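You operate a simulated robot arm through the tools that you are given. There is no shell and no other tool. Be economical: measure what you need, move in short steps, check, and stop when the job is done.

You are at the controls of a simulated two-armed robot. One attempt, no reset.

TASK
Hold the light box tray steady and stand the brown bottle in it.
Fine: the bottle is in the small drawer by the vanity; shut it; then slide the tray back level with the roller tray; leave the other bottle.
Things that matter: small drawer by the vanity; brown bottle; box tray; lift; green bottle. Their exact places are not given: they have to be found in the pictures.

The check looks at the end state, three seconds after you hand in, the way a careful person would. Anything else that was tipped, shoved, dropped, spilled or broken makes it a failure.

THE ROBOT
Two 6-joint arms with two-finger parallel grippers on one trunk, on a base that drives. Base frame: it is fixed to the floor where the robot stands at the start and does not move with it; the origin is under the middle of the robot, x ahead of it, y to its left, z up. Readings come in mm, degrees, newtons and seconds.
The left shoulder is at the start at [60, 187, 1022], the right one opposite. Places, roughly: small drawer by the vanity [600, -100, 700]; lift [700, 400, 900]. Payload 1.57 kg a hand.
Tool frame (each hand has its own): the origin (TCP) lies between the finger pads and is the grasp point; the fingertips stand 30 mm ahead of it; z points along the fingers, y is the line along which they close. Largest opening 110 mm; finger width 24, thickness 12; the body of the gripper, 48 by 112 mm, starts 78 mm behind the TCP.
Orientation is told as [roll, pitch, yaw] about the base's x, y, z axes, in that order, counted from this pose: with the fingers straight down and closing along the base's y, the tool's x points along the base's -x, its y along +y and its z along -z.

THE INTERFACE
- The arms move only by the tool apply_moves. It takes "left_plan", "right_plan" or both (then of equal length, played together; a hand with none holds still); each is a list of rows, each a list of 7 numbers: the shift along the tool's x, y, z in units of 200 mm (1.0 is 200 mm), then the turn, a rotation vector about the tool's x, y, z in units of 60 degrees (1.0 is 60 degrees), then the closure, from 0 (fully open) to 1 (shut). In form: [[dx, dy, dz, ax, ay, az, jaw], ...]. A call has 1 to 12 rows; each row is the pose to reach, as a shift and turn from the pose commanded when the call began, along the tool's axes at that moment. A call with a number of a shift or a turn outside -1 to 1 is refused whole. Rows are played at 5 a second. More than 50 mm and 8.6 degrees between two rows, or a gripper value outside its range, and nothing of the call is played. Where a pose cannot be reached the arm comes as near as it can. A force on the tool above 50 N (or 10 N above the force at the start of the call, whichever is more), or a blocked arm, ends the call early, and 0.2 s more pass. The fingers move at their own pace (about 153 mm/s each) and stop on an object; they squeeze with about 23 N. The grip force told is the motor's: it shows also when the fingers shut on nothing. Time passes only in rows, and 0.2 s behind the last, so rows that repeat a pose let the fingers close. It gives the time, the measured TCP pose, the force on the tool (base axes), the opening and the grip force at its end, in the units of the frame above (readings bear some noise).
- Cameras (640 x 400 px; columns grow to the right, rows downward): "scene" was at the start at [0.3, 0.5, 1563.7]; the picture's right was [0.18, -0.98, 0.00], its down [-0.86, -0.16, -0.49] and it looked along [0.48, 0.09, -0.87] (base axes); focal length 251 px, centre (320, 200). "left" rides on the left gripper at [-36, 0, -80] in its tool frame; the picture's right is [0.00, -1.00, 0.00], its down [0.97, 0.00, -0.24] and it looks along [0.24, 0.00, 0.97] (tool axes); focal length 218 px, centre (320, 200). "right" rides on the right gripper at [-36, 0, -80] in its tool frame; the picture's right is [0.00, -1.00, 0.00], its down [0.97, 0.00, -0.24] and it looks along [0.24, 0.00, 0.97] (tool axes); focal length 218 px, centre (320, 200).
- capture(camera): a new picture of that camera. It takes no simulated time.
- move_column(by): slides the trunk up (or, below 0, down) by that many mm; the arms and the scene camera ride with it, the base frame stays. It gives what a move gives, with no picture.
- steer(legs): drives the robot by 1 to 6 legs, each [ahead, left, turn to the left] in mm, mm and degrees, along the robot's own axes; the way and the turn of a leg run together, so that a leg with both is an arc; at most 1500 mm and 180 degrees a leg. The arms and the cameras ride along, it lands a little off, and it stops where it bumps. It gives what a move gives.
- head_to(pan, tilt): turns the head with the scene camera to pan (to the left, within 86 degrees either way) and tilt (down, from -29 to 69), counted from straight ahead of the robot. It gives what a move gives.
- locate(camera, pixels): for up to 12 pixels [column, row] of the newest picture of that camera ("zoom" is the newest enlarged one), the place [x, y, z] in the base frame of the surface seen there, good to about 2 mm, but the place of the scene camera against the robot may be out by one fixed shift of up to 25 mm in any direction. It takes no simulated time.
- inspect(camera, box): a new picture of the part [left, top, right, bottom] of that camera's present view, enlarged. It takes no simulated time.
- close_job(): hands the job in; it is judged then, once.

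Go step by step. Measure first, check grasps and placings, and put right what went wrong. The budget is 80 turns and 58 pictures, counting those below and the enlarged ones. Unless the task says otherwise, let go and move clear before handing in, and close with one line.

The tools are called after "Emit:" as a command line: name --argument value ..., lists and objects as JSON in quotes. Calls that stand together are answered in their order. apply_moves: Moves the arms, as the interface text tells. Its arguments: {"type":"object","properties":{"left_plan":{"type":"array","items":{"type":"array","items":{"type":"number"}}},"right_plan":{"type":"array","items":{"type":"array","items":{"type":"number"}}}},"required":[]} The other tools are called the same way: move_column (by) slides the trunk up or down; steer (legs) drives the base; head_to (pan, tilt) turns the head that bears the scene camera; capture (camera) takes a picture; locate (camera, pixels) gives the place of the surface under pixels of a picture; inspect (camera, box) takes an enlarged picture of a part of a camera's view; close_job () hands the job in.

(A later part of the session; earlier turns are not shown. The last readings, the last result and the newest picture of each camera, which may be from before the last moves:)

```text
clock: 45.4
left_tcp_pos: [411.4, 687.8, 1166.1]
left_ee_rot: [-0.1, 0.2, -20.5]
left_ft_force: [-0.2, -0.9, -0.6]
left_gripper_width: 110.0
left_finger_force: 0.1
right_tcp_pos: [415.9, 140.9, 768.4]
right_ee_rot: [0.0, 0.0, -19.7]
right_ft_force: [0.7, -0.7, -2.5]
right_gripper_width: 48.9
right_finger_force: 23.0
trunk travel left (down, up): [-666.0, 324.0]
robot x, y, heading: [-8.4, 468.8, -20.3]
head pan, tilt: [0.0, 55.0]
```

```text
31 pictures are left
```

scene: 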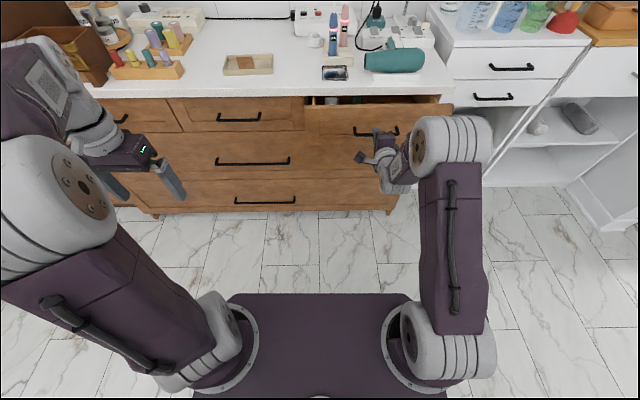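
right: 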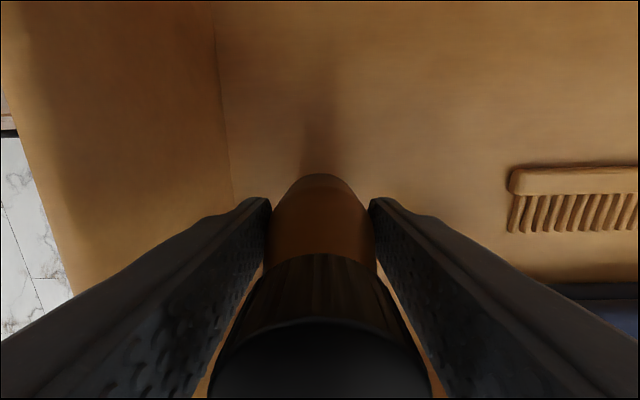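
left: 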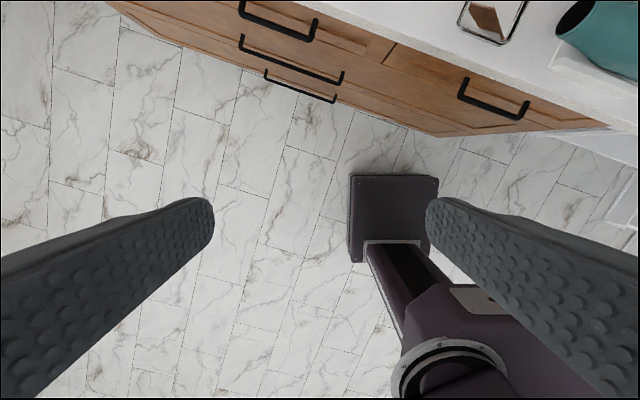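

The bottle is held (48.9 mm, 23 N). I'll lift it clear, then back away so the left hand can push the drawer shut.

Emit:
apply_moves --right_plan '[[0, 0, -0.2, 0, 0, 0, 1], [0, 0, -0.4, 0, 0, 0, 1], [0, 0, -0.6, 0, 0, 0, 1], [0, 0, -0.8, 0, 0, 0, 1], [0, 0, -1.0, 0, 0, 0, 1]]' --left_plan '[[0, 0, 0, 0, 0, 0, 1], [0, 0, 0, 0, 0, 0, 1], [0, 0, 0, 0, 0, 0, 1], [0, 0, 0, 0, 0, 0, 1], [0, 0, 0, 0, 0, 0, 1]]'

Emit:
steer --legs '[[-360, 0, 1.8], [0, -400, 0]]'

Emit:
capture --camera "scene"

```text
clock: 46.6
left_tcp_pos: [410.4, 689.1, 1165.7]
left_ee_rot: [0.0, 0.0, -20.4]
left_ft_force: [-0.5, -0.3, 0.2]
left_gripper_width: 0.2
left_finger_force: 21.1
right_tcp_pos: [413.7, 140.1, 972.5]
right_ee_rot: [0.0, 0.1, -19.7]
right_ft_force: [-0.6, -0.6, -1.8]
right_gripper_width: 48.7
right_finger_force: 23.2
trunk travel left (down, up): [-666.0, 324.0]
robot x, y, heading: [-13.1, 473.9, -20.2]
head pan, tilt: [0.0, 55.0]
```

```text
clock: 51.0
left_tcp_pos: [-55.6, 452.3, 1167.1]
left_ee_rot: [-0.1, 0.1, -18.5]
left_ft_force: [-0.1, 0.3, -0.4]
left_gripper_width: 0.0
left_finger_force: 21.8
right_tcp_pos: [-34.7, -94.8, 971.0]
right_ee_rot: [-0.1, 0.0, -17.8]
right_ft_force: [-0.1, -0.7, -2.6]
right_gripper_width: 48.7
right_finger_force: 23.0
trunk travel left (down, up): [-666.0, 324.0]
robot x, y, heading: [-473.3, 220.5, -18.2]
head pan, tilt: [0.0, 55.0]
```

```text
30 pictures are left
```

scene: 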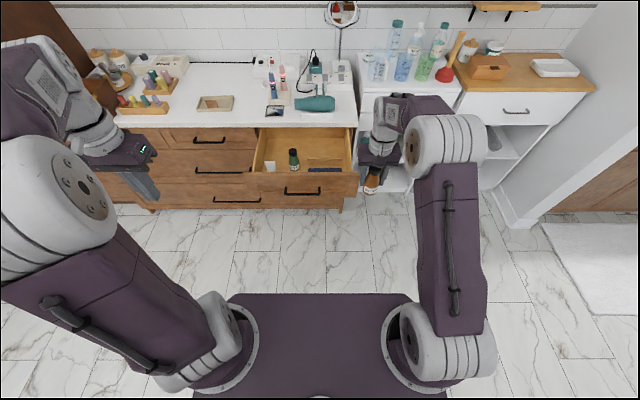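

The bottle is safely held at right, and the drawer with the green bottle is still open. I'll bring the closed left fingers down in front of the handle, tilted forward 45°.

Emit:
apply_moves --left_plan '[[-0.143, -0.1, 0.143, 0, 0, 0, 1], [-0.286, -0.2, 0.286, 0, 0, 0, 1], [-0.429, -0.3, 0.429, 0, 0, 0, 1], [-0.571, -0.4, 0.571, 0, 0, 0, 1], [-0.714, -0.5, 0.714, 0, 0, 0, 1], [-0.857, -0.6, 0.857, 0, 0, 0, 1], [-1.0, -0.7, 1.0, 0, 0, 0, 1]]'

Emit:
apply_moves --left_plan '[[0, -0.1, 0.143, 0, -0.107, 0, 1], [0, -0.2, 0.286, 0, -0.214, 0, 1], [0, -0.3, 0.429, 0, -0.321, 0, 1], [0, -0.4, 0.571, 0, -0.429, 0, 1], [0, -0.5, 0.714, 0, -0.536, 0, 1], [0, -0.6, 0.857, 0, -0.643, 0, 1], [0, -0.69, 1.0, 0, -0.75, 0, 1]]'

Emit:
capture --camera "left"

```text
clock: 52.6
left_tcp_pos: [91.7, 257.1, 964.5]
left_ee_rot: [-0.1, 0.1, -18.6]
left_ft_force: [-0.4, -1.4, 0.3]
left_gripper_width: 0.0
left_finger_force: 21.1
right_tcp_pos: [-34.2, -96.5, 970.3]
right_ee_rot: [-0.1, 0.0, -17.7]
right_ft_force: [0.4, -0.1, -3.3]
right_gripper_width: 48.8
right_finger_force: 22.9
trunk travel left (down, up): [-666.0, 324.0]
robot x, y, heading: [-472.3, 223.4, -18.3]
head pan, tilt: [0.0, 55.0]
```

```text
clock: 54.2
left_tcp_pos: [44.5, 124.9, 765.7]
left_ee_rot: [-0.2, -45.0, -18.4]
left_ft_force: [0.3, 0.9, 0.2]
left_gripper_width: 0.0
left_finger_force: 20.9
left hand out of reach, approached as far as the arm can: row 4
right_tcp_pos: [-34.7, -97.4, 972.1]
right_ee_rot: [-0.1, 0.1, -17.8]
right_ft_force: [-0.7, 0.4, -2.8]
right_gripper_width: 48.6
right_finger_force: 23.0
trunk travel left (down, up): [-666.0, 324.0]
robot x, y, heading: [-471.6, 218.2, -18.2]
head pan, tilt: [0.0, 55.0]
```

```text
29 pictures are left
```

left: 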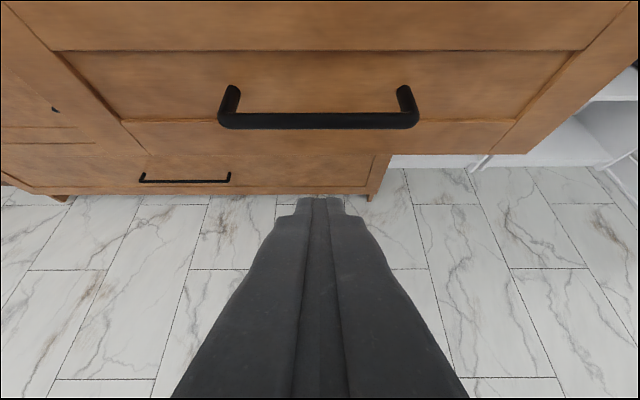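

Emit:
locate --camera "left" --pixels '[[250, 121], [320, 122], [390, 121], [320, 80], [320, 140]]'

```text
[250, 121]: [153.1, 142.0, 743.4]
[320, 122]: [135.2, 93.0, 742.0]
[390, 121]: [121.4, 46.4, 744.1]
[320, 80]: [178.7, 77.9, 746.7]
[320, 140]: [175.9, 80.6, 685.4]
```

The bar front is at depth 99, and my fingertip corner is at depth 32. I'll lower 10 mm so the corner meets the bar face, then push in stages by driving.

Emit:
move_column --by -10

Emit:
steer --legs '[[60, 0, 0], [100, 0, 0], [100, 0, 0], [80, 0, 0]]'

Emit:
capture --camera "scene"

```text
clock: 54.7
left_tcp_pos: [44.6, 123.7, 755.8]
left_ee_rot: [-0.1, -44.9, -18.5]
left_ft_force: [0.0, 0.4, -0.6]
left_gripper_width: 0.2
left_finger_force: 21.0
right_tcp_pos: [-34.9, -96.6, 961.5]
right_ee_rot: [-0.1, 0.0, -17.8]
right_ft_force: [0.6, -0.2, -3.0]
right_gripper_width: 48.4
right_finger_force: 22.9
trunk travel left (down, up): [-656.0, 334.0]
robot x, y, heading: [-477.8, 219.6, -18.5]
head pan, tilt: [0.0, 55.0]
```

```text
clock: 57.9
left_tcp_pos: [370.9, 16.1, 755.8]
left_ee_rot: [-0.1, -44.9, -18.4]
left_ft_force: [-0.2, 0.5, -0.2]
left_gripper_width: 0.0
left_finger_force: 21.3
right_tcp_pos: [291.8, -205.0, 961.8]
right_ee_rot: [-0.1, -0.1, -17.8]
right_ft_force: [0.3, -0.7, -2.5]
right_gripper_width: 48.4
right_finger_force: 22.2
trunk travel left (down, up): [-656.0, 334.0]
robot x, y, heading: [-147.1, 116.0, -18.4]
head pan, tilt: [0.0, 55.0]
```

```text
28 pictures are left
```

scene: 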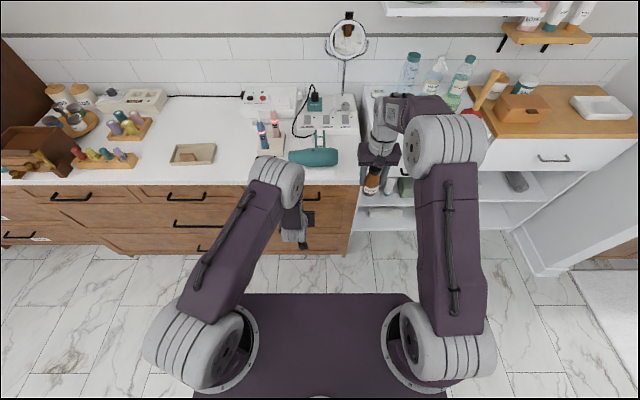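

The drawer is nearly shut. I'll push the last ~32 mm gently.

Emit:
steer --legs '[[25, 0, 0], [9, 0, 0]]'

Emit:
capture --camera "left"

```text
clock: 59.0
left_tcp_pos: [402.4, 5.6, 756.4]
left_ee_rot: [-0.2, -45.0, -18.4]
left_ft_force: [-4.5, 1.6, 6.8]
left_gripper_width: 0.1
left_finger_force: 21.1
right_tcp_pos: [322.8, -215.8, 961.9]
right_ee_rot: [-0.1, 0.0, -17.8]
right_ft_force: [-0.1, -0.5, -2.4]
right_gripper_width: 48.7
right_finger_force: 23.0
trunk travel left (down, up): [-656.0, 334.0]
robot x, y, heading: [-112.1, 101.0, -18.3]
head pan, tilt: [0.0, 55.0]
```

```text
27 pictures are left
```

left: 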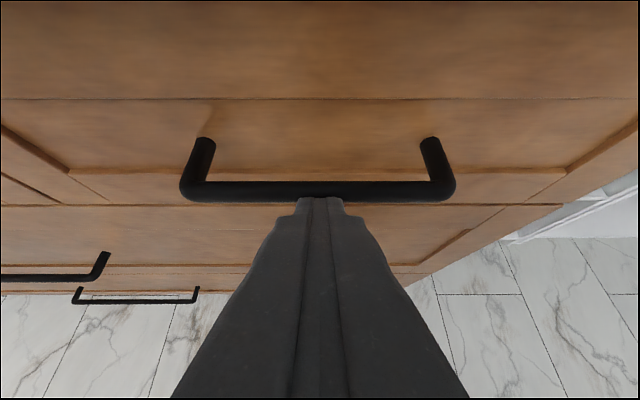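

Emit:
locate --camera "left" --pixels '[[250, 190], [390, 190], [150, 120], [240, 150], [250, 220], [100, 225]]'

Emit:
steer --legs '[[6, 0, 0]]'

```text
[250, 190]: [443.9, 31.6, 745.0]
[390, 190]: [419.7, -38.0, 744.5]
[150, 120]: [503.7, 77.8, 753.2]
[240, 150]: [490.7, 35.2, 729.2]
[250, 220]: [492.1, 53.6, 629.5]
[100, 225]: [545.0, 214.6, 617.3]
```

```text
clock: 59.8
left_tcp_pos: [403.3, 4.5, 756.9]
left_ee_rot: [0.1, -44.8, -18.7]
left_ft_force: [-37.6, 10.2, 9.8]
left_gripper_width: 0.0
left_finger_force: 21.6
right_tcp_pos: [325.1, -216.6, 964.3]
right_ee_rot: [-0.2, -0.3, -17.8]
right_ft_force: [-0.1, -0.8, -1.6]
right_gripper_width: 48.8
right_finger_force: 23.0
trunk travel left (down, up): [-656.0, 334.0]
robot x, y, heading: [-105.2, 100.8, -18.5]
head pan, tilt: [0.0, 55.0]
```

Contact force rose to about 39 N and the bar is back at its shut depth (410 against 409), so the drawer is shut. I'll back off and point the left hand down again.

Emit:
steer --legs '[[-130, 0, 0]]'

Emit:
apply_moves --left_plan '[[0.05, 0, -0.15, 0, 0.125, 0, 0.5], [0.1, 0, -0.3, 0, 0.25, 0, 0.5], [0.15, 0, -0.45, 0, 0.375, 0, 0.5], [0.2, 0, -0.6, 0, 0.5, 0, 0.5], [0.25, 0, -0.75, 0, 0.625, 0, 0.5], [0.3, 0, -0.9, 0, 0.75, 0, 0.5]]'

Emit:
move_column --by 200

```text
clock: 61.0
left_tcp_pos: [285.4, 44.4, 754.3]
left_ee_rot: [-0.1, -44.5, -18.7]
left_ft_force: [0.8, -0.1, 0.4]
left_gripper_width: 0.2
left_finger_force: 21.8
right_tcp_pos: [206.6, -177.6, 960.6]
right_ee_rot: [-0.1, 0.1, -18.0]
right_ft_force: [-0.3, -0.2, -2.5]
right_gripper_width: 48.7
right_finger_force: 23.2
trunk travel left (down, up): [-656.0, 334.0]
robot x, y, heading: [-230.1, 139.7, -18.5]
head pan, tilt: [0.0, 55.0]
```

```text
clock: 62.5
left_tcp_pos: [116.4, 112.6, 826.5]
left_ee_rot: [2.4, -2.5, -23.1]
left_ft_force: [-3.6, -1.2, 0.3]
left_gripper_width: 54.9
left_finger_force: 0.0
left hand out of reach, approached as far as the arm can: row 5, 6
right_tcp_pos: [205.2, -177.2, 961.0]
right_ee_rot: [-0.2, -0.1, -18.0]
right_ft_force: [-0.2, -0.4, -2.0]
right_gripper_width: 48.7
right_finger_force: 22.9
trunk travel left (down, up): [-656.0, 334.0]
robot x, y, heading: [-230.6, 135.8, -18.6]
head pan, tilt: [0.0, 55.0]
```

```text
clock: 64.6
left_tcp_pos: [113.2, 110.7, 1025.9]
left_ee_rot: [1.7, -1.8, -18.8]
left_ft_force: [-0.3, 0.0, 0.2]
left_gripper_width: 55.1
left_finger_force: 0.1
right_tcp_pos: [206.5, -177.5, 1161.6]
right_ee_rot: [-0.1, 0.1, -18.0]
right_ft_force: [-0.1, -0.4, -2.0]
right_gripper_width: 48.8
right_finger_force: 22.9
trunk travel left (down, up): [-856.0, 134.0]
robot x, y, heading: [-228.0, 140.5, -18.6]
head pan, tilt: [0.0, 55.0]
```

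The drawer is done. I'll raise and spread the left hand, then drive over to face the tray.

Emit:
apply_moves --left_plan '[[-0.04, 0.2, -0.15, 0, 0, 0, 0.5], [-0.08, 0.4, -0.3, 0, 0, 0, 0.5], [-0.12, 0.6, -0.4, 0, 0, 0, 0.5], [-0.16, 0.75, -0.5, 0, 0, 0, 0.5]]'

Emit:
steer --legs '[[0, 370, 0], [320, 0, 0]]'

Emit:
head_to --pan 0 --tilt 50

Emit:
capture --camera "scene"

Emit:
capture --camera "left"

```text
refused: row 1 steps farther than a row can; nothing moved
```

```text
clock: 68.7
left_tcp_pos: [533.5, 353.4, 1026.0]
left_ee_rot: [1.7, -2.0, -18.8]
left_ft_force: [0.4, -0.8, 0.3]
left_gripper_width: 55.0
left_finger_force: 0.1
right_tcp_pos: [624.5, 62.9, 1162.5]
right_ee_rot: [-0.1, 0.0, -18.0]
right_ft_force: [-0.6, -0.1, -2.3]
right_gripper_width: 48.1
right_finger_force: 23.1
trunk travel left (down, up): [-856.0, 134.0]
robot x, y, heading: [189.1, 384.8, -18.5]
head pan, tilt: [0.0, 55.0]
```

```text
clock: 69.4
left_tcp_pos: [534.2, 353.0, 1026.2]
left_ee_rot: [1.7, -1.8, -18.8]
left_ft_force: [-0.1, -0.8, -0.6]
left_gripper_width: 55.2
left_finger_force: 0.1
right_tcp_pos: [626.5, 63.2, 1161.4]
right_ee_rot: [-0.2, 0.1, -17.9]
right_ft_force: [0.7, 0.6, -2.4]
right_gripper_width: 48.3
right_finger_force: 23.2
trunk travel left (down, up): [-856.0, 134.0]
robot x, y, heading: [191.6, 377.4, -18.6]
head pan, tilt: [0.0, 50.0]
```

```text
26 pictures are left
```

scene: 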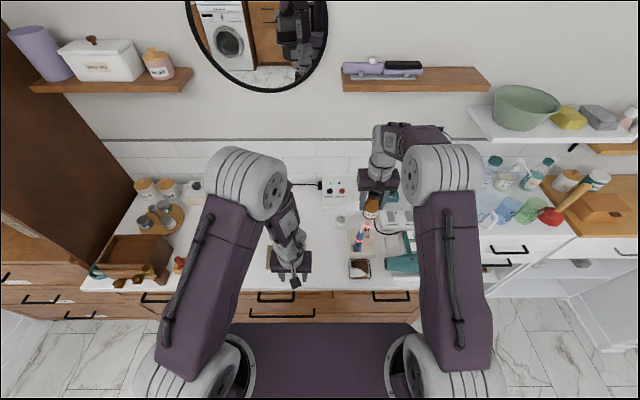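

```text
25 pictures are left
```

left: 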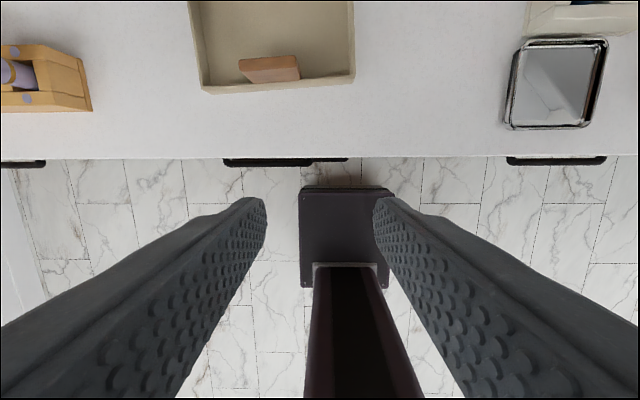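

The arm move was refused but the drive was fine. The left view shows the tray's front wall (203-355, row ~85) and the soap at (268,68). I'll measure these.

Emit:
locate --camera "left" --pixels '[[203, 90], [354, 80], [204, 84], [354, 74], [190, 5], [353, 3], [240, 65], [298, 70], [270, 58], [220, 60], [92, 108], [30, 47]]'

Emit:
inspect --camera "scene" --box '[80, 160, 320, 310]'

```text
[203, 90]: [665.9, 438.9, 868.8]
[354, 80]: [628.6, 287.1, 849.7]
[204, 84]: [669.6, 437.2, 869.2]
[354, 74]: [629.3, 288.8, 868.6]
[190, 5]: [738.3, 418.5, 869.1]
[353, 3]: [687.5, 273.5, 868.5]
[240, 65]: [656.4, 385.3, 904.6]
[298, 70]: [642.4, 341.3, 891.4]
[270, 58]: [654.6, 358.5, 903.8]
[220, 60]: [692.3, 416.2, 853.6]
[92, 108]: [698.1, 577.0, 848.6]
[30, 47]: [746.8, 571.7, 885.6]
```

```text
2.67 times, centred on (200, 235) of scene
```

zoom: 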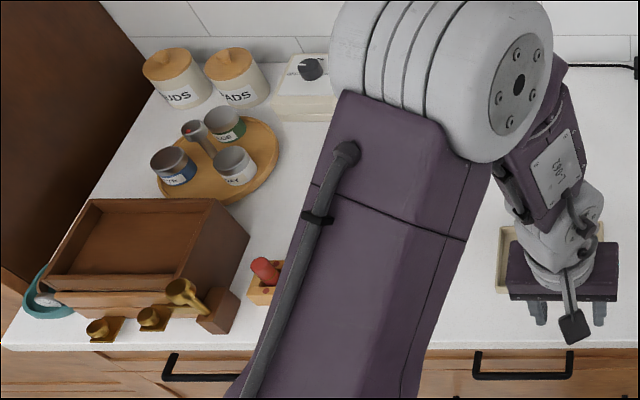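

The tray rim is at 869, its floor at 854 and the counter at 849. The tray spans depth 493–608 and lateral 475–630, with the soap at front centre, so I'll place the bottle at the back right. I'll shift the base a little and bring the left hand above the tray's left wall, open.

Emit:
steer --legs '[[30, 60, 0]]'

Emit:
apply_moves --left_plan '[[-0.16, 0.12, 0, 0, 0, 0, 0.5], [-0.32, 0.23, 0.05, 0, 0, 0, 0.5], [-0.475, 0.345, 0.15, 0, 0, 0, 0.5]]'

Emit:
capture --camera "left"

```text
clock: 70.4
left_tcp_pos: [576.7, 395.3, 1027.4]
left_ee_rot: [2.0, -2.1, -18.8]
left_ft_force: [-0.3, -0.6, -0.7]
left_gripper_width: 54.9
left_finger_force: 0.1
right_tcp_pos: [667.0, 105.0, 1161.9]
right_ee_rot: [0.2, -0.2, -18.2]
right_ft_force: [0.3, -0.4, -2.7]
right_gripper_width: 48.2
right_finger_force: 23.3
trunk travel left (down, up): [-856.0, 134.0]
robot x, y, heading: [235.8, 429.0, -19.0]
head pan, tilt: [0.0, 50.0]
```

```text
clock: 71.2
left_tcp_pos: [681.1, 442.1, 992.2]
left_ee_rot: [3.1, -2.7, -18.9]
left_ft_force: [0.8, -0.5, -0.1]
left_gripper_width: 55.0
left_finger_force: 0.0
left hand out of reach, approached as far as the arm can: row 1, 2, 3
right_tcp_pos: [675.2, 112.3, 1160.2]
right_ee_rot: [-0.2, 0.2, -18.1]
right_ft_force: [-0.3, -0.8, -2.9]
right_gripper_width: 48.6
right_finger_force: 23.2
trunk travel left (down, up): [-856.0, 134.0]
robot x, y, heading: [236.6, 429.7, -18.6]
head pan, tilt: [0.0, 50.0]
```

```text
23 pictures are left
```

left: 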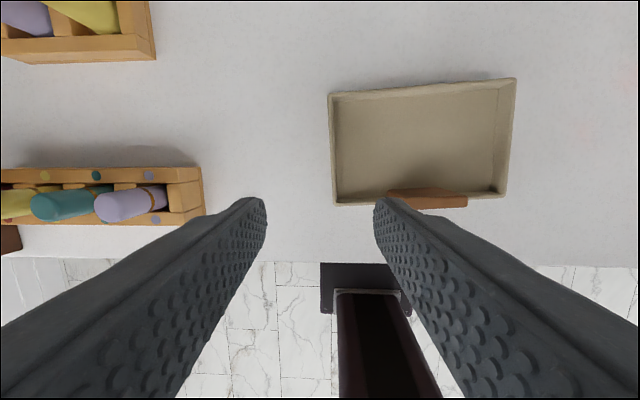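

The hand is over the tray's left wall. I'll measure the tray corners and both racks in this view.

Emit:
locate --camera "left" --pixels '[[330, 93], [335, 204], [515, 80], [504, 196], [430, 150], [333, 150], [467, 203], [390, 192], [156, 58], [154, 35], [203, 210], [198, 170]]'

Emit:
inspect --camera "left" --box '[300, 60, 540, 220]'

```text
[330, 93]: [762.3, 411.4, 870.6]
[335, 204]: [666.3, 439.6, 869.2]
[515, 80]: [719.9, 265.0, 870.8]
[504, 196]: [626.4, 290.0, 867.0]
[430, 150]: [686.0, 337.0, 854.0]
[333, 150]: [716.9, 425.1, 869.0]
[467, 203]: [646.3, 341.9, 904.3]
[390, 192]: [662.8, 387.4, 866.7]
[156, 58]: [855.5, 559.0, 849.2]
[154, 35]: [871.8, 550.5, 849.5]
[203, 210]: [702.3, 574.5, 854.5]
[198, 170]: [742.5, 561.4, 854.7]
```

```text
2.50 times, centred on (420, 140) of left
```

zoom: 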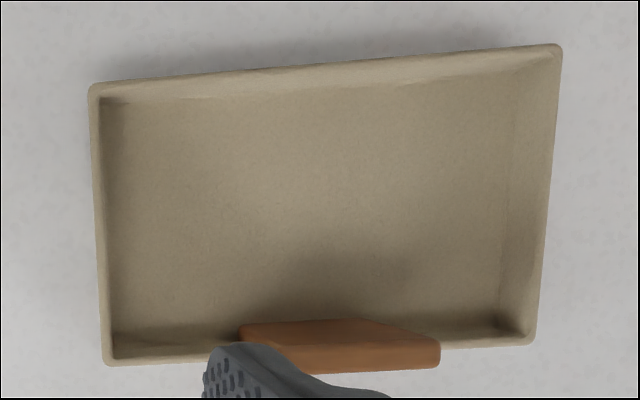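

The tray spans depth 491–598 and lateral 475–633. I'll move the left hand over the left wall, narrow the fingers to 40 mm, and descend part way.

Emit:
apply_moves --left_plan '[[-0.06, -0.017, 0.1, 0.03, 0.01, 0, 0.64], [-0.118, -0.034, 0.2, 0.06, 0.025, 0, 0.64], [-0.118, -0.034, 0.36, 0.06, 0.025, 0, 0.64]]'

Emit:
capture --camera "left"

```text
clock: 72.0
left_tcp_pos: [724.1, 474.5, 946.6]
left_ee_rot: [0.6, -9.8, -19.5]
left_ft_force: [0.9, 0.2, -0.1]
left_gripper_width: 39.7
left_finger_force: 0.0
left hand out of reach, approached as far as the arm can: row 1, 2, 3
right_tcp_pos: [673.3, 110.2, 1161.6]
right_ee_rot: [0.0, 0.1, -18.1]
right_ft_force: [0.0, 0.1, -2.4]
right_gripper_width: 48.7
right_finger_force: 23.2
trunk travel left (down, up): [-856.0, 134.0]
robot x, y, heading: [236.0, 429.2, -18.7]
head pan, tilt: [0.0, 50.0]
```

```text
21 pictures are left
```

left: 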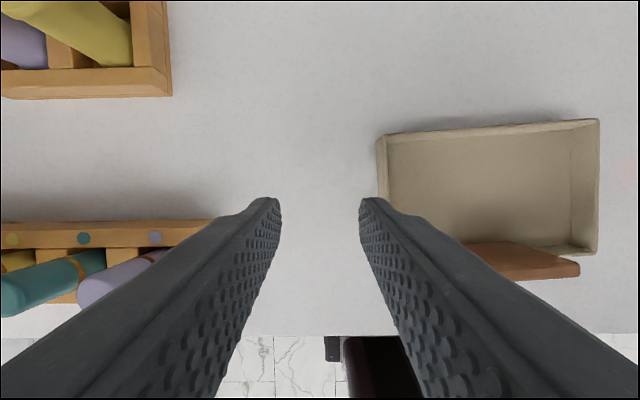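

The left arm is near a joint limit in its current fold and drifts outward. I'll raise it back out to its original open posture to restore the good configuration.

Emit:
apply_moves --left_plan '[[0.01, 0.1, -0.17, 0.01, 0.025, 0, 0.64], [0.02, 0.24, -0.34, 0.02, 0.05, 0, 0.64], [0.03, 0.37, -0.51, 0.03, 0.075, 0, 0.64], [0.04, 0.5, -0.68, 0.04, 0.1, 0, 0.64], [0.05, 0.63, -0.84, 0.05, 0.125, 0, 0.64], [0.07, 0.76, -1.0, 0.063, 0.15, 0, 0.64]]'

Emit:
capture --camera "scene"

```text
clock: 73.4
left_tcp_pos: [741.7, 583.4, 1121.9]
left_ee_rot: [-5.8, 8.6, -19.5]
left_ft_force: [-0.2, -0.2, -0.4]
left_gripper_width: 39.5
left_finger_force: 0.2
left hand out of reach, approached as far as the arm can: row 1
right_tcp_pos: [672.0, 111.8, 1162.7]
right_ee_rot: [-0.2, 0.1, -18.1]
right_ft_force: [0.4, -0.3, -2.9]
right_gripper_width: 48.5
right_finger_force: 22.8
trunk travel left (down, up): [-856.0, 134.0]
robot x, y, heading: [231.0, 431.4, -18.8]
head pan, tilt: [0.0, 50.0]
```

```text
20 pictures are left
```

scene: 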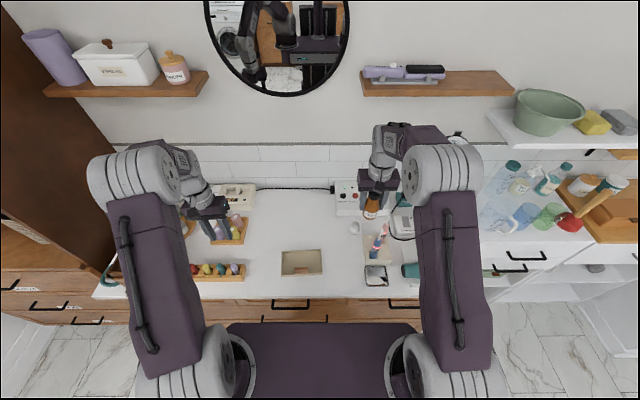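

The left arm is back in a clean posture. I'll level the hand and move it over the tray's left wall again, higher up.

Emit:
apply_moves --left_plan '[[0, -0.1, 0, -0.07, -0.05, 0, 0.64], [0, -0.2, 0, -0.139, -0.103, 0, 0.64], [-0.02, -0.4, 0.05, -0.139, -0.103, 0, 0.64], [-0.04, -0.6, 0.1, -0.139, -0.103, 0, 0.64], [-0.06, -0.8, 0.15, -0.139, -0.103, 0, 0.64]]'

```text
clock: 74.6
left_tcp_pos: [696.1, 424.9, 1103.4]
left_ee_rot: [2.7, 2.4, -19.3]
left_ft_force: [0.8, 0.2, -0.2]
left_gripper_width: 39.4
left_finger_force: 0.0
right_tcp_pos: [671.5, 109.9, 1161.8]
right_ee_rot: [0.0, 0.1, -18.0]
right_ft_force: [0.0, -0.4, -2.9]
right_gripper_width: 48.5
right_finger_force: 23.1
trunk travel left (down, up): [-856.0, 134.0]
robot x, y, heading: [236.3, 432.7, -18.8]
head pan, tilt: [0.0, 50.0]
```

Emit:
apply_moves --left_plan '[[-0.018, 0.022, 0.2, 0.029, -0.053, 0, 0.64], [-0.018, 0.022, 0.4, 0.029, -0.053, 0, 0.64], [-0.018, 0.022, 0.6, 0.029, -0.053, 0, 0.64]]'

Emit:
capture --camera "left"

```text
clock: 75.4
left_tcp_pos: [695.9, 431.3, 980.4]
left_ee_rot: [0.9, -0.8, -19.4]
left_ft_force: [0.2, 0.5, -0.8]
left_gripper_width: 39.7
left_finger_force: 0.1
right_tcp_pos: [671.8, 110.6, 1159.8]
right_ee_rot: [-0.1, 0.1, -18.1]
right_ft_force: [0.7, -0.1, -2.0]
right_gripper_width: 48.5
right_finger_force: 23.2
trunk travel left (down, up): [-856.0, 134.0]
robot x, y, heading: [236.4, 431.7, -18.7]
head pan, tilt: [0.0, 50.0]
```

```text
19 pictures are left
```

left: 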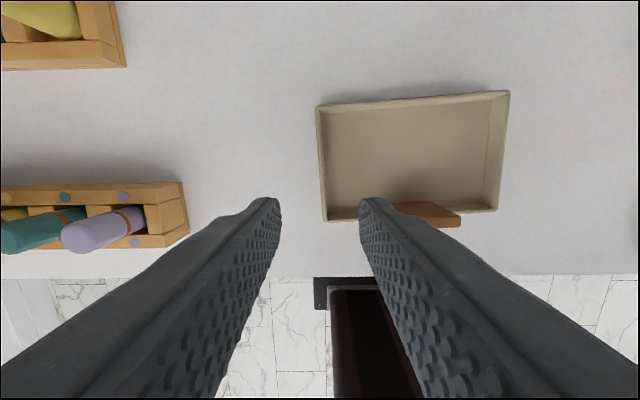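

No limit flags this time. I'll descend to straddle the left wall.

Emit:
apply_moves --left_plan '[[-0.03, -0.007, 0.15, -0.01, 0.01, 0, 0.64], [-0.03, -0.007, 0.3, -0.01, 0.01, 0, 0.64], [-0.03, -0.007, 0.38, -0.01, 0.01, 0, 0.64]]'

Emit:
capture --camera "left"

```text
clock: 76.2
left_tcp_pos: [703.0, 432.2, 905.7]
left_ee_rot: [1.4, -0.2, -19.4]
left_ft_force: [-0.1, -0.7, -1.0]
left_gripper_width: 39.7
left_finger_force: 0.0
right_tcp_pos: [672.5, 110.4, 1162.5]
right_ee_rot: [-0.2, 0.1, -18.1]
right_ft_force: [-0.4, -0.5, -2.5]
right_gripper_width: 48.5
right_finger_force: 22.8
trunk travel left (down, up): [-856.0, 134.0]
robot x, y, heading: [234.4, 430.4, -18.8]
head pan, tilt: [0.0, 50.0]
```

```text
18 pictures are left
```

left: 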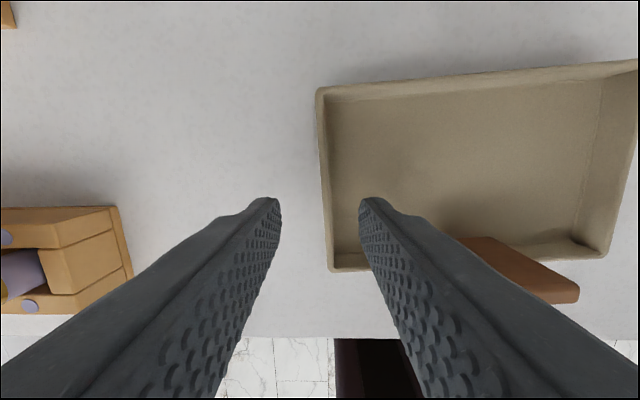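

The wall at column ~328 is between the fingers at 270 and 370. I'll shift 3 mm, descend 15 mm and pinch the wall gently.

Emit:
apply_moves --left_plan '[[0, -0.017, 0.04, 0, 0, 0, 0.64], [0, -0.017, 0.075, 0, 0, 0, 0.64], [0, -0.017, 0.075, 0, 0, 0, 0.8], [0, -0.017, 0.075, 0, 0, 0, 0.9], [0, -0.017, 0.075, 0, 0, 0, 1], [0, -0.017, 0.075, 0, 0, 0, 1]]'

Emit:
capture --camera "left"

```text
clock: 77.6
left_tcp_pos: [702.7, 430.4, 890.1]
left_ee_rot: [1.4, -0.1, -19.4]
left_ft_force: [0.2, -0.8, 1.0]
left_gripper_width: 3.4
left_finger_force: 23.0
right_tcp_pos: [671.9, 110.1, 1161.7]
right_ee_rot: [-0.1, 0.1, -18.1]
right_ft_force: [-0.8, -0.4, -2.0]
right_gripper_width: 48.6
right_finger_force: 23.6
trunk travel left (down, up): [-856.0, 134.0]
robot x, y, heading: [235.4, 431.1, -18.4]
head pan, tilt: [0.0, 50.0]
```

```text
17 pictures are left
```

left: 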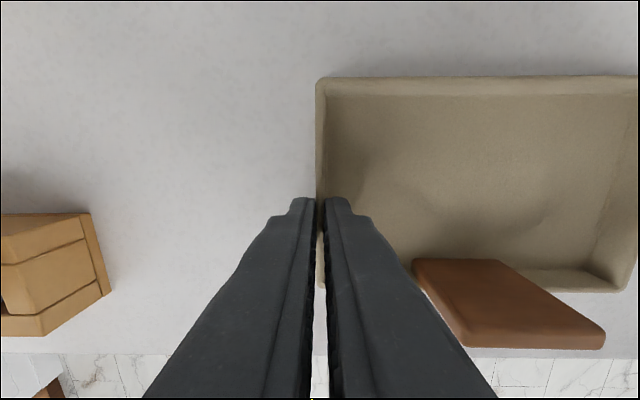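

The tray wall is pinched (3.4 mm) and the tray has squared to my hand. I'll measure the tray and soap again for the bottle's spot.

Emit:
locate --camera "left" --pixels '[[320, 82], [600, 80], [500, 180], [618, 285], [605, 345], [420, 262], [500, 262], [637, 200]]'

```text
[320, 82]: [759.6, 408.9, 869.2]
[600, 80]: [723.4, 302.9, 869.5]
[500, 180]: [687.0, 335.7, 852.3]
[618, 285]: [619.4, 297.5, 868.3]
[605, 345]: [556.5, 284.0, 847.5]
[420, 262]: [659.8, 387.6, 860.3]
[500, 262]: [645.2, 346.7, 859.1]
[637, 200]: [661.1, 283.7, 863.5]
```

The tray is square at depth 491–590, lateral 476–630. I'll bring the bottle above depth 548, lateral 515 (x≈684, y≈313), turning the right hand 60° so the two grippers stay apart.

Emit:
apply_moves --right_plan '[[0.037, 0.14, 0, 0, 0, 0.142, 1], [0.074, 0.281, 0, 0, 0, 0.284, 1], [0.111, 0.422, 0, 0, 0, 0.426, 1], [0.148, 0.562, 0, 0, 0, 0.568, 1], [0.185, 0.703, 0, 0, 0, 0.71, 1], [0.222, 0.843, 0, 0, 0, 0.852, 1], [0.26, 0.984, 0, 0, 0, 0.994, 1]]'

Emit:
capture --camera "scene"

```text
clock: 79.2
left_tcp_pos: [702.0, 430.6, 890.7]
left_ee_rot: [1.5, -0.2, -19.4]
left_ft_force: [0.9, 0.6, 0.5]
left_gripper_width: 3.7
left_finger_force: 23.3
right_tcp_pos: [682.4, 316.1, 1161.2]
right_ee_rot: [-0.2, -0.1, -77.7]
right_ft_force: [-0.2, -0.2, -1.9]
right_gripper_width: 48.6
right_finger_force: 22.9
trunk travel left (down, up): [-856.0, 134.0]
robot x, y, heading: [233.1, 431.7, -18.5]
head pan, tilt: [0.0, 50.0]
```

```text
16 pictures are left
```

scene: 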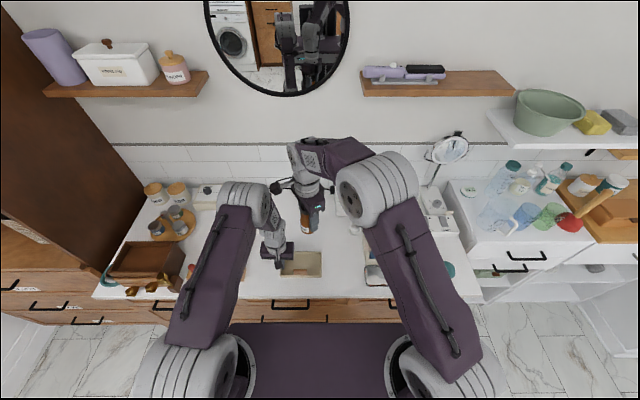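

The hands look clear of each other. I'll lower the bottle 190 mm, watching the force.

Emit:
apply_moves --right_plan '[[-0.015, 0.005, 0.2, 0, 0, 0, 1], [-0.015, 0.005, 0.4, 0, 0, 0, 1], [-0.015, 0.005, 0.6, 0, 0, 0, 1], [-0.015, 0.005, 0.8, 0, 0, 0, 1], [-0.015, 0.005, 0.95, 0, 0, 0, 1]]'

Emit:
inspect --camera "scene" --box '[200, 150, 400, 320]'

Emit:
capture --camera "left"

```text
clock: 79.8
left_tcp_pos: [701.8, 432.6, 890.2]
left_ee_rot: [1.5, -0.1, -19.1]
left_ft_force: [-0.6, -2.7, 6.9]
left_gripper_width: 3.6
left_finger_force: 23.2
right_tcp_pos: [688.0, 309.2, 1086.2]
right_ee_rot: [0.5, -0.1, -78.2]
right_ft_force: [0.1, -2.9, -3.2]
right_gripper_width: 48.7
right_finger_force: 23.0
trunk travel left (down, up): [-856.0, 134.0]
robot x, y, heading: [232.7, 427.8, -18.8]
head pan, tilt: [0.0, 50.0]
stopped in row 3 (right hand): the force on the tool passed its limit (the readings are from after the stop); the commanded pose is now the measured one
```

```text
2.35 times, centred on (300, 235) of scene
```

zoom: 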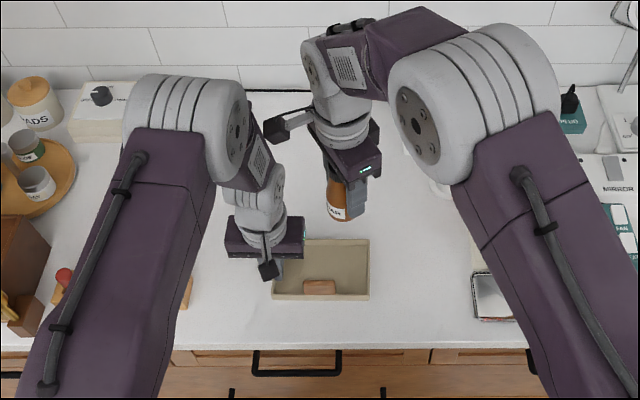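

```text
14 pictures are left
```

left: 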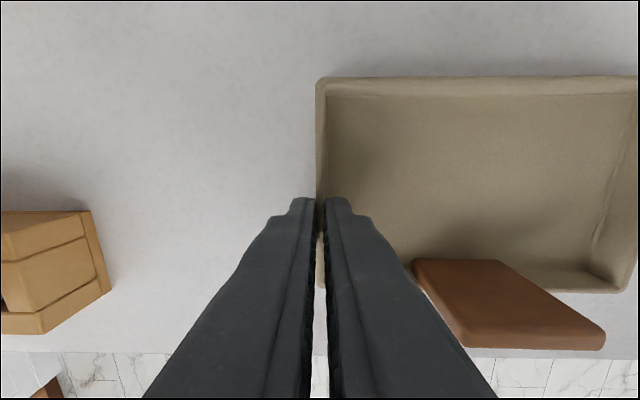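

The bracket on the right hand's +x side met the left forearm; the tray did not move. I'll rise, turn the right hand back to its original yaw, and come down at the tray's back right.

Emit:
apply_moves --right_plan '[[0, 0, -0.2, 0, 0, 0, 1], [0, 0, -0.38, 0, 0, -0.05, 1], [0, 0, -0.38, 0, 0, -0.19, 1], [0, 0, -0.38, 0, 0, -0.33, 1], [0, 0, -0.38, 0, 0, -0.47, 1], [0, 0, -0.38, 0, 0, -0.61, 1], [0, 0, -0.38, 0, 0, -0.75, 1], [0, 0, -0.38, 0, 0, -0.89, 1], [0, 0, -0.38, 0, 0, -0.995, 1]]'

Emit:
capture --camera "right"

```text
clock: 81.8
left_tcp_pos: [701.0, 430.6, 890.5]
left_ee_rot: [1.5, -0.2, -19.1]
left_ft_force: [1.7, -0.8, 12.4]
left_gripper_width: 3.5
left_finger_force: 22.2
right_tcp_pos: [685.9, 308.6, 1162.0]
right_ee_rot: [0.2, -0.5, -18.4]
right_ft_force: [-0.4, -1.0, -2.6]
right_gripper_width: 48.8
right_finger_force: 23.0
trunk travel left (down, up): [-856.0, 134.0]
robot x, y, heading: [235.6, 433.1, -18.7]
head pan, tilt: [0.0, 50.0]
```

```text
13 pictures are left
```

right: 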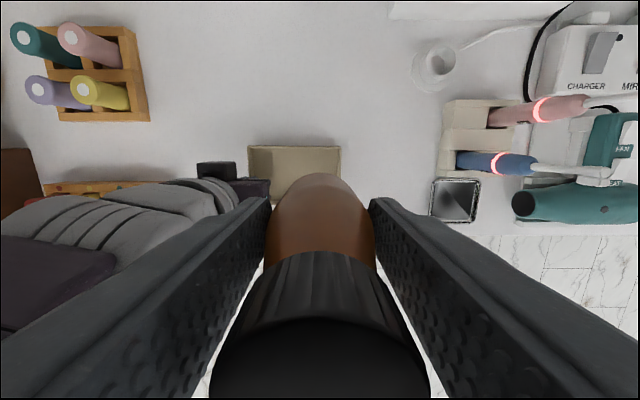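

Emit:
locate --camera "right" --pixels '[[147, 118], [65, 119], [148, 108], [134, 30], [130, 29], [339, 148], [250, 149], [143, 70], [60, 110]]'

Emit:
inspect --camera "right" --box '[0, 0, 360, 210]'

```text
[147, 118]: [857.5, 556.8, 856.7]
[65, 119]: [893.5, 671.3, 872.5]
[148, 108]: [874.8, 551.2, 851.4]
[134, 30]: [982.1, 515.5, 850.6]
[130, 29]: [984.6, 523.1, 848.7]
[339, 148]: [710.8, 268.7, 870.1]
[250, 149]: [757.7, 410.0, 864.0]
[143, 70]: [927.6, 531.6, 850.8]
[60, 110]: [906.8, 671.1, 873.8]
```

```text
1.78 times, centred on (180, 105) of right
```

zoom: 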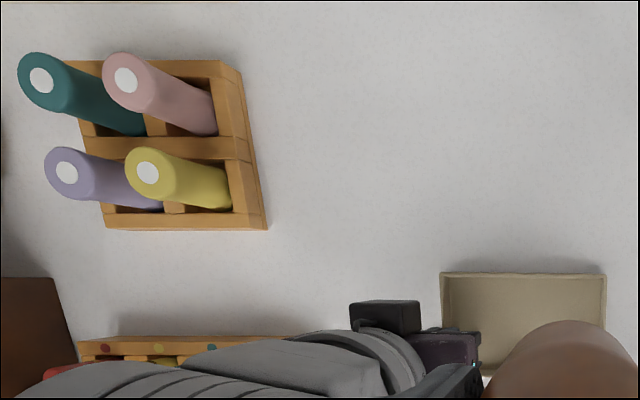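

The roller tray spans depth 634–766 and the box tray 491–590, with clear counter behind it. Now I'll lower the bottle, first 190 mm.

Emit:
apply_moves --right_plan '[[-0.01, -0.005, 0.19, 0, 0, 0, 1], [-0.01, -0.005, 0.38, 0, 0, 0, 1], [-0.01, -0.005, 0.57, 0, 0, 0, 1], [-0.01, -0.005, 0.76, 0, 0, 0, 1], [-0.01, -0.005, 0.95, 0, 0, 0, 1]]'

Emit:
capture --camera "right"

```text
clock: 83.0
left_tcp_pos: [702.2, 432.1, 889.6]
left_ee_rot: [1.5, -0.2, -19.2]
left_ft_force: [1.0, -0.8, 11.3]
left_gripper_width: 3.6
left_finger_force: 22.4
right_tcp_pos: [691.7, 306.3, 972.0]
right_ee_rot: [0.3, -0.4, -18.5]
right_ft_force: [0.0, -0.5, -2.6]
right_gripper_width: 48.8
right_finger_force: 23.0
trunk travel left (down, up): [-856.0, 134.0]
robot x, y, heading: [237.2, 430.2, -18.9]
head pan, tilt: [0.0, 50.0]
```

```text
11 pictures are left
```

right: 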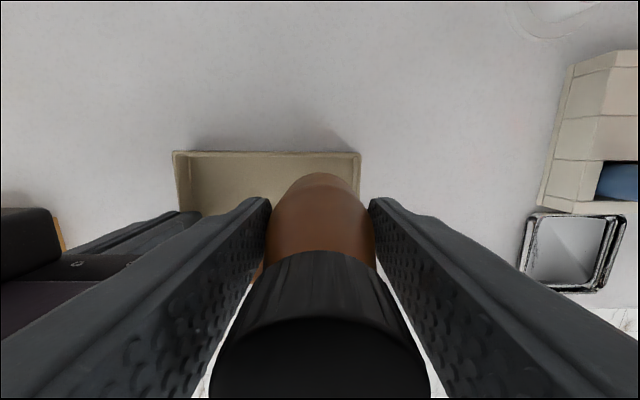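

The bottle is above the tray's right-hand part. I'll lower the last 62 mm slowly.

Emit:
apply_moves --right_plan '[[0, 0, 0.1, 0, 0, 0, 1], [0, 0, 0.18, 0, 0, 0, 1], [0, 0, 0.25, 0, 0, 0, 1], [0, 0, 0.29, 0, 0, 0, 1], [0, 0, 0.305, 0, 0, 0, 1]]'

```text
clock: 84.2
left_tcp_pos: [700.8, 431.4, 890.7]
left_ee_rot: [1.5, -0.2, -19.2]
left_ft_force: [-0.7, 0.1, 10.4]
left_gripper_width: 3.5
left_finger_force: 22.9
right_tcp_pos: [693.3, 306.6, 911.2]
right_ee_rot: [0.3, -0.4, -18.6]
right_ft_force: [0.0, -0.2, -3.2]
right_gripper_width: 48.6
right_finger_force: 23.3
trunk travel left (down, up): [-856.0, 134.0]
robot x, y, heading: [238.5, 431.3, -18.6]
head pan, tilt: [0.0, 50.0]
```

Emit:
apply_moves --right_plan '[[0, 0, 0.008, 0, 0, 0, 1], [0, 0, 0.014, 0, 0, 0, 1]]'

```text
clock: 84.8
left_tcp_pos: [700.2, 430.9, 890.2]
left_ee_rot: [1.5, -0.2, -19.1]
left_ft_force: [4.0, -2.8, -2.7]
left_gripper_width: 3.3
left_finger_force: 22.7
right_tcp_pos: [692.8, 307.5, 910.8]
right_ee_rot: [0.3, -0.7, -18.5]
right_ft_force: [-2.4, 0.5, 19.7]
right_gripper_width: 48.9
right_finger_force: 23.4
trunk travel left (down, up): [-856.0, 134.0]
robot x, y, heading: [233.3, 430.4, -18.7]
head pan, tilt: [0.0, 50.0]
```

The bottle is resting on the floor (force +20 N). I'll ease up 2 mm and open the fingers to 70 mm.

Emit:
apply_moves --right_plan '[[0, 0, -0.009, 0, 0, 0, 1], [0, 0, -0.009, 0, 0, 0, 0.5], [0, 0, -0.009, 0, 0, 0, 0.36], [0, 0, -0.009, 0, 0, 0, 0.36]]'

Emit:
capture --camera "right"

```text
clock: 85.8
left_tcp_pos: [700.5, 430.6, 890.1]
left_ee_rot: [1.5, -0.1, -19.1]
left_ft_force: [-2.9, 0.4, 5.6]
left_gripper_width: 3.3
left_finger_force: 23.6
right_tcp_pos: [690.1, 308.2, 910.0]
right_ee_rot: [0.2, -0.6, -18.5]
right_ft_force: [-0.1, -0.4, -0.3]
right_gripper_width: 70.4
right_finger_force: 0.1
trunk travel left (down, up): [-856.0, 134.0]
robot x, y, heading: [235.0, 430.1, -18.6]
head pan, tilt: [0.0, 50.0]
```

```text
10 pictures are left
```

right: 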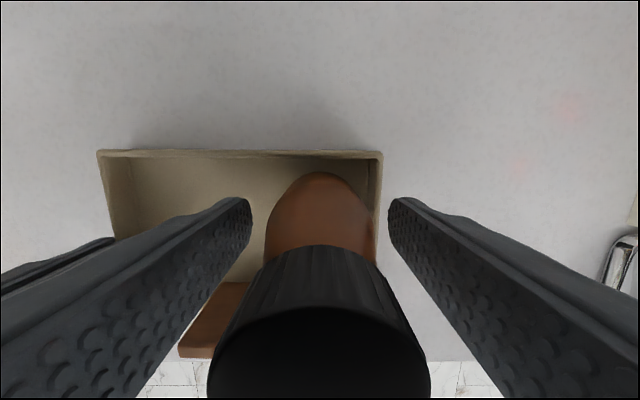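

The bottle is released and standing in the tray. I'll raise the right hand straight up.

Emit:
apply_moves --right_plan '[[0, 0, -0.1, 0, 0, 0, 0.36], [0, 0, -0.25, 0, 0, 0, 0.36], [0, 0, -0.45, 0, 0, 0, 0.36], [0, 0, -0.65, 0, 0, 0, 0.36], [0, 0, -0.85, 0, 0, 0, 0.36], [0, 0, -1.0, 0, 0, 0, 0.36]]'

Emit:
capture --camera "right"

```text
clock: 87.2
left_tcp_pos: [700.6, 431.8, 889.7]
left_ee_rot: [1.5, -0.2, -19.2]
left_ft_force: [-2.0, 1.0, 4.0]
left_gripper_width: 3.2
left_finger_force: 23.1
right_tcp_pos: [692.5, 305.9, 1111.3]
right_ee_rot: [0.2, -0.5, -18.4]
right_ft_force: [0.5, 0.3, 0.4]
right_gripper_width: 70.3
right_finger_force: 0.0
trunk travel left (down, up): [-856.0, 134.0]
robot x, y, heading: [239.5, 426.4, -18.6]
head pan, tilt: [0.0, 50.0]
```

```text
9 pictures are left
```

right: 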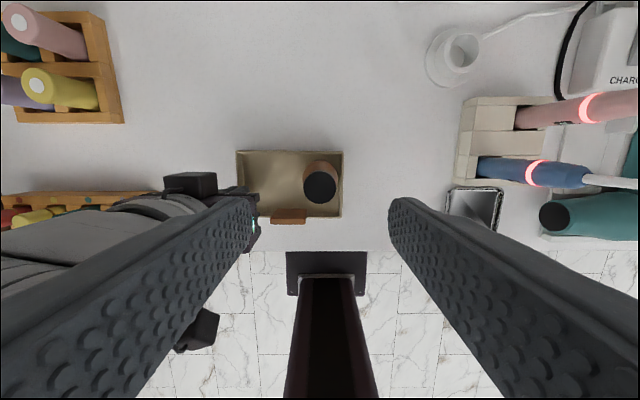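

The bottle stands upright in the tray. Before sliding I'll check how close my base front (325,256) is to the vanity, since the arm alone would run near its reach limit.

Emit:
locate --camera "right" --pixels '[[325, 258], [325, 290], [290, 258], [360, 258], [321, 186], [305, 248]]'

```text
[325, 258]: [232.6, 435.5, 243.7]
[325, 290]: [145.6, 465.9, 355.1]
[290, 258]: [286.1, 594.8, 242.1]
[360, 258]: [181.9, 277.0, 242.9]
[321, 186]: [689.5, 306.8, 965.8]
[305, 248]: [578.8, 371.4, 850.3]
```

My base front is only a little ahead of my axis, so there's ample room. I'll slide the pinched tray back by driving straight ahead, first 60 mm.

Emit:
steer --legs '[[60, 0, 0]]'

Emit:
capture --camera "right"

```text
clock: 88.2
left_tcp_pos: [756.5, 413.1, 890.1]
left_ee_rot: [1.5, -0.3, -19.2]
left_ft_force: [-2.3, 0.2, 0.2]
left_gripper_width: 3.4
left_finger_force: 23.0
right_tcp_pos: [748.6, 289.8, 1111.2]
right_ee_rot: [0.0, -0.6, -18.4]
right_ft_force: [-0.1, 0.3, -0.2]
right_gripper_width: 70.4
right_finger_force: 0.1
trunk travel left (down, up): [-856.0, 134.0]
robot x, y, heading: [293.9, 410.2, -19.0]
head pan, tilt: [0.0, 50.0]
```

```text
8 pictures are left
```

right: 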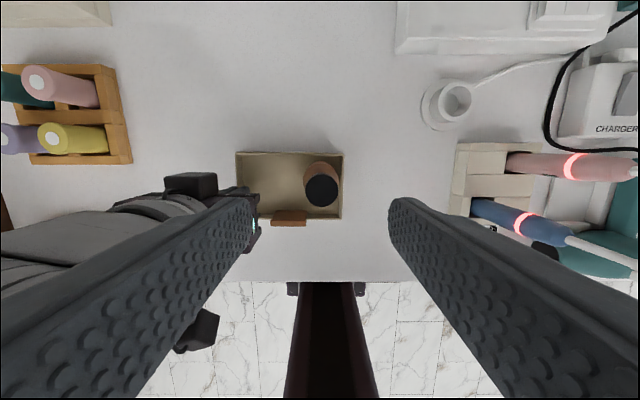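

The tray slides cleanly with the bottle upright. I'll drive the remaining ~90 mm.

Emit:
steer --legs '[[45, 0, 0.3], [45, 0, 0]]'

Emit:
capture --camera "right"

```text
clock: 89.6
left_tcp_pos: [793.6, 402.8, 890.2]
left_ee_rot: [1.6, -0.2, -18.8]
left_ft_force: [0.2, 3.1, -0.6]
left_gripper_width: 3.3
left_finger_force: 23.4
right_tcp_pos: [785.6, 277.6, 1110.3]
right_ee_rot: [0.2, -0.6, -18.1]
right_ft_force: [-0.4, 0.1, -0.5]
right_gripper_width: 70.4
right_finger_force: 0.0
trunk travel left (down, up): [-856.0, 134.0]
robot x, y, heading: [333.3, 399.7, -18.3]
head pan, tilt: [0.0, 50.0]
```

```text
7 pictures are left
```

right: 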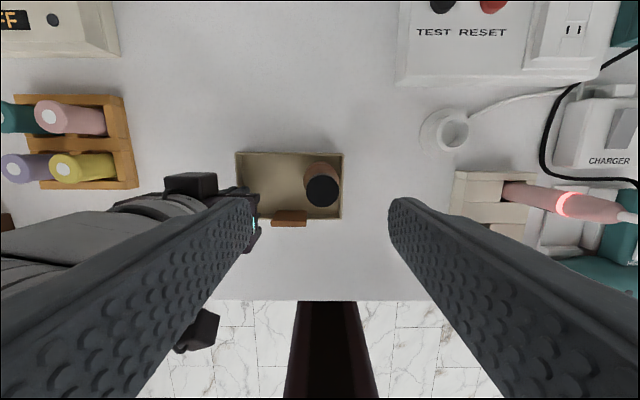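

The base stopped after about 40 mm of the 90, probably touching the vanity plinth. I'll measure what remains and finish with the arm.

Emit:
locate --camera "right" --pixels '[[236, 153], [342, 153], [340, 217], [280, 214], [137, 184], [124, 98], [60, 184], [321, 190]]'

```text
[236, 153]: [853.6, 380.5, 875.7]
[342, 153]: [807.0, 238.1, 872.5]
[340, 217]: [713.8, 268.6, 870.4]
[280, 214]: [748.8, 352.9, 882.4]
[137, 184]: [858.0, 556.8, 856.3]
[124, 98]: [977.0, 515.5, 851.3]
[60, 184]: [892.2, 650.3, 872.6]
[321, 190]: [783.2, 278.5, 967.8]
```

The tray is at depth 591–688 and the roller tray at 635–762. I'll slide it another 52 mm with the left arm, slowly.

Emit:
apply_moves --left_plan '[[-0.03, 0, 0, 0, 0, 0, 1], [-0.07, 0, 0, 0, 0, 0, 1], [-0.11, 0, 0, 0, 0, 0, 1], [-0.15, 0, 0, 0, 0, 0, 1], [-0.19, 0, 0, 0, 0, 0, 1], [-0.23, 0, 0, 0, 0, 0, 1], [-0.26, 0, 0, 0, 0, 0, 1], [-0.26, 0, 0, 0, 0, 0, 1]]'

Emit:
capture --camera "right"

```text
clock: 91.4
left_tcp_pos: [843.7, 386.4, 890.0]
left_ee_rot: [1.5, -0.1, -18.8]
left_ft_force: [-1.5, -0.8, -0.8]
left_gripper_width: 3.4
left_finger_force: 23.8
right_tcp_pos: [788.4, 276.2, 1110.2]
right_ee_rot: [0.2, -0.5, -18.2]
right_ft_force: [0.7, 0.0, 1.2]
right_gripper_width: 70.4
right_finger_force: 0.0
trunk travel left (down, up): [-856.0, 134.0]
robot x, y, heading: [329.7, 396.9, -17.9]
head pan, tilt: [0.0, 50.0]
```

```text
6 pictures are left
```

right: 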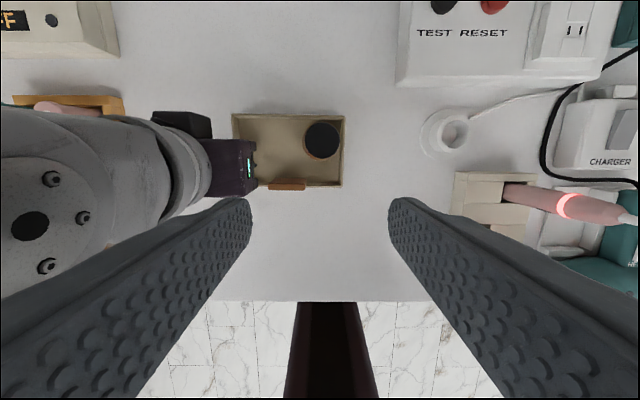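

The tray moved with the bottle upright. I'll check its position and release the wall, lifting straight up.

Emit:
locate --camera "right" --pixels '[[234, 115], [342, 116], [341, 184], [323, 140]]'

Emit:
apply_moves --left_plan '[[0, 0, 0, 0, 0, 0, 0.85], [0, 0, 0, 0, 0, 0, 0.7], [0, 0, 0, 0, 0, 0, 0.7], [0, 0, -0.1, 0, 0, 0, 0.7], [0, 0, -0.3, 0, 0, 0, 0.7], [0, 0, -0.5, 0, 0, 0, 0.7], [0, 0, -0.7, 0, 0, 0, 0.7], [0, 0, -0.85, 0, 0, 0, 0.7]]'

```text
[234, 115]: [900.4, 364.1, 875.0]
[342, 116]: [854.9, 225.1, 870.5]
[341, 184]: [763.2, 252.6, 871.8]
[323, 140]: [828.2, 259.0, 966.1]
```

```text
clock: 93.2
left_tcp_pos: [842.3, 381.0, 1061.4]
left_ee_rot: [1.5, -0.1, -18.8]
left_ft_force: [-0.1, 0.1, 0.4]
left_gripper_width: 33.0
left_finger_force: 0.0
right_tcp_pos: [787.1, 278.5, 1110.0]
right_ee_rot: [0.3, -0.5, -18.1]
right_ft_force: [0.5, 1.0, 0.6]
right_gripper_width: 70.5
right_finger_force: 0.0
trunk travel left (down, up): [-856.0, 134.0]
robot x, y, heading: [331.1, 398.2, -18.3]
head pan, tilt: [0.0, 50.0]
```

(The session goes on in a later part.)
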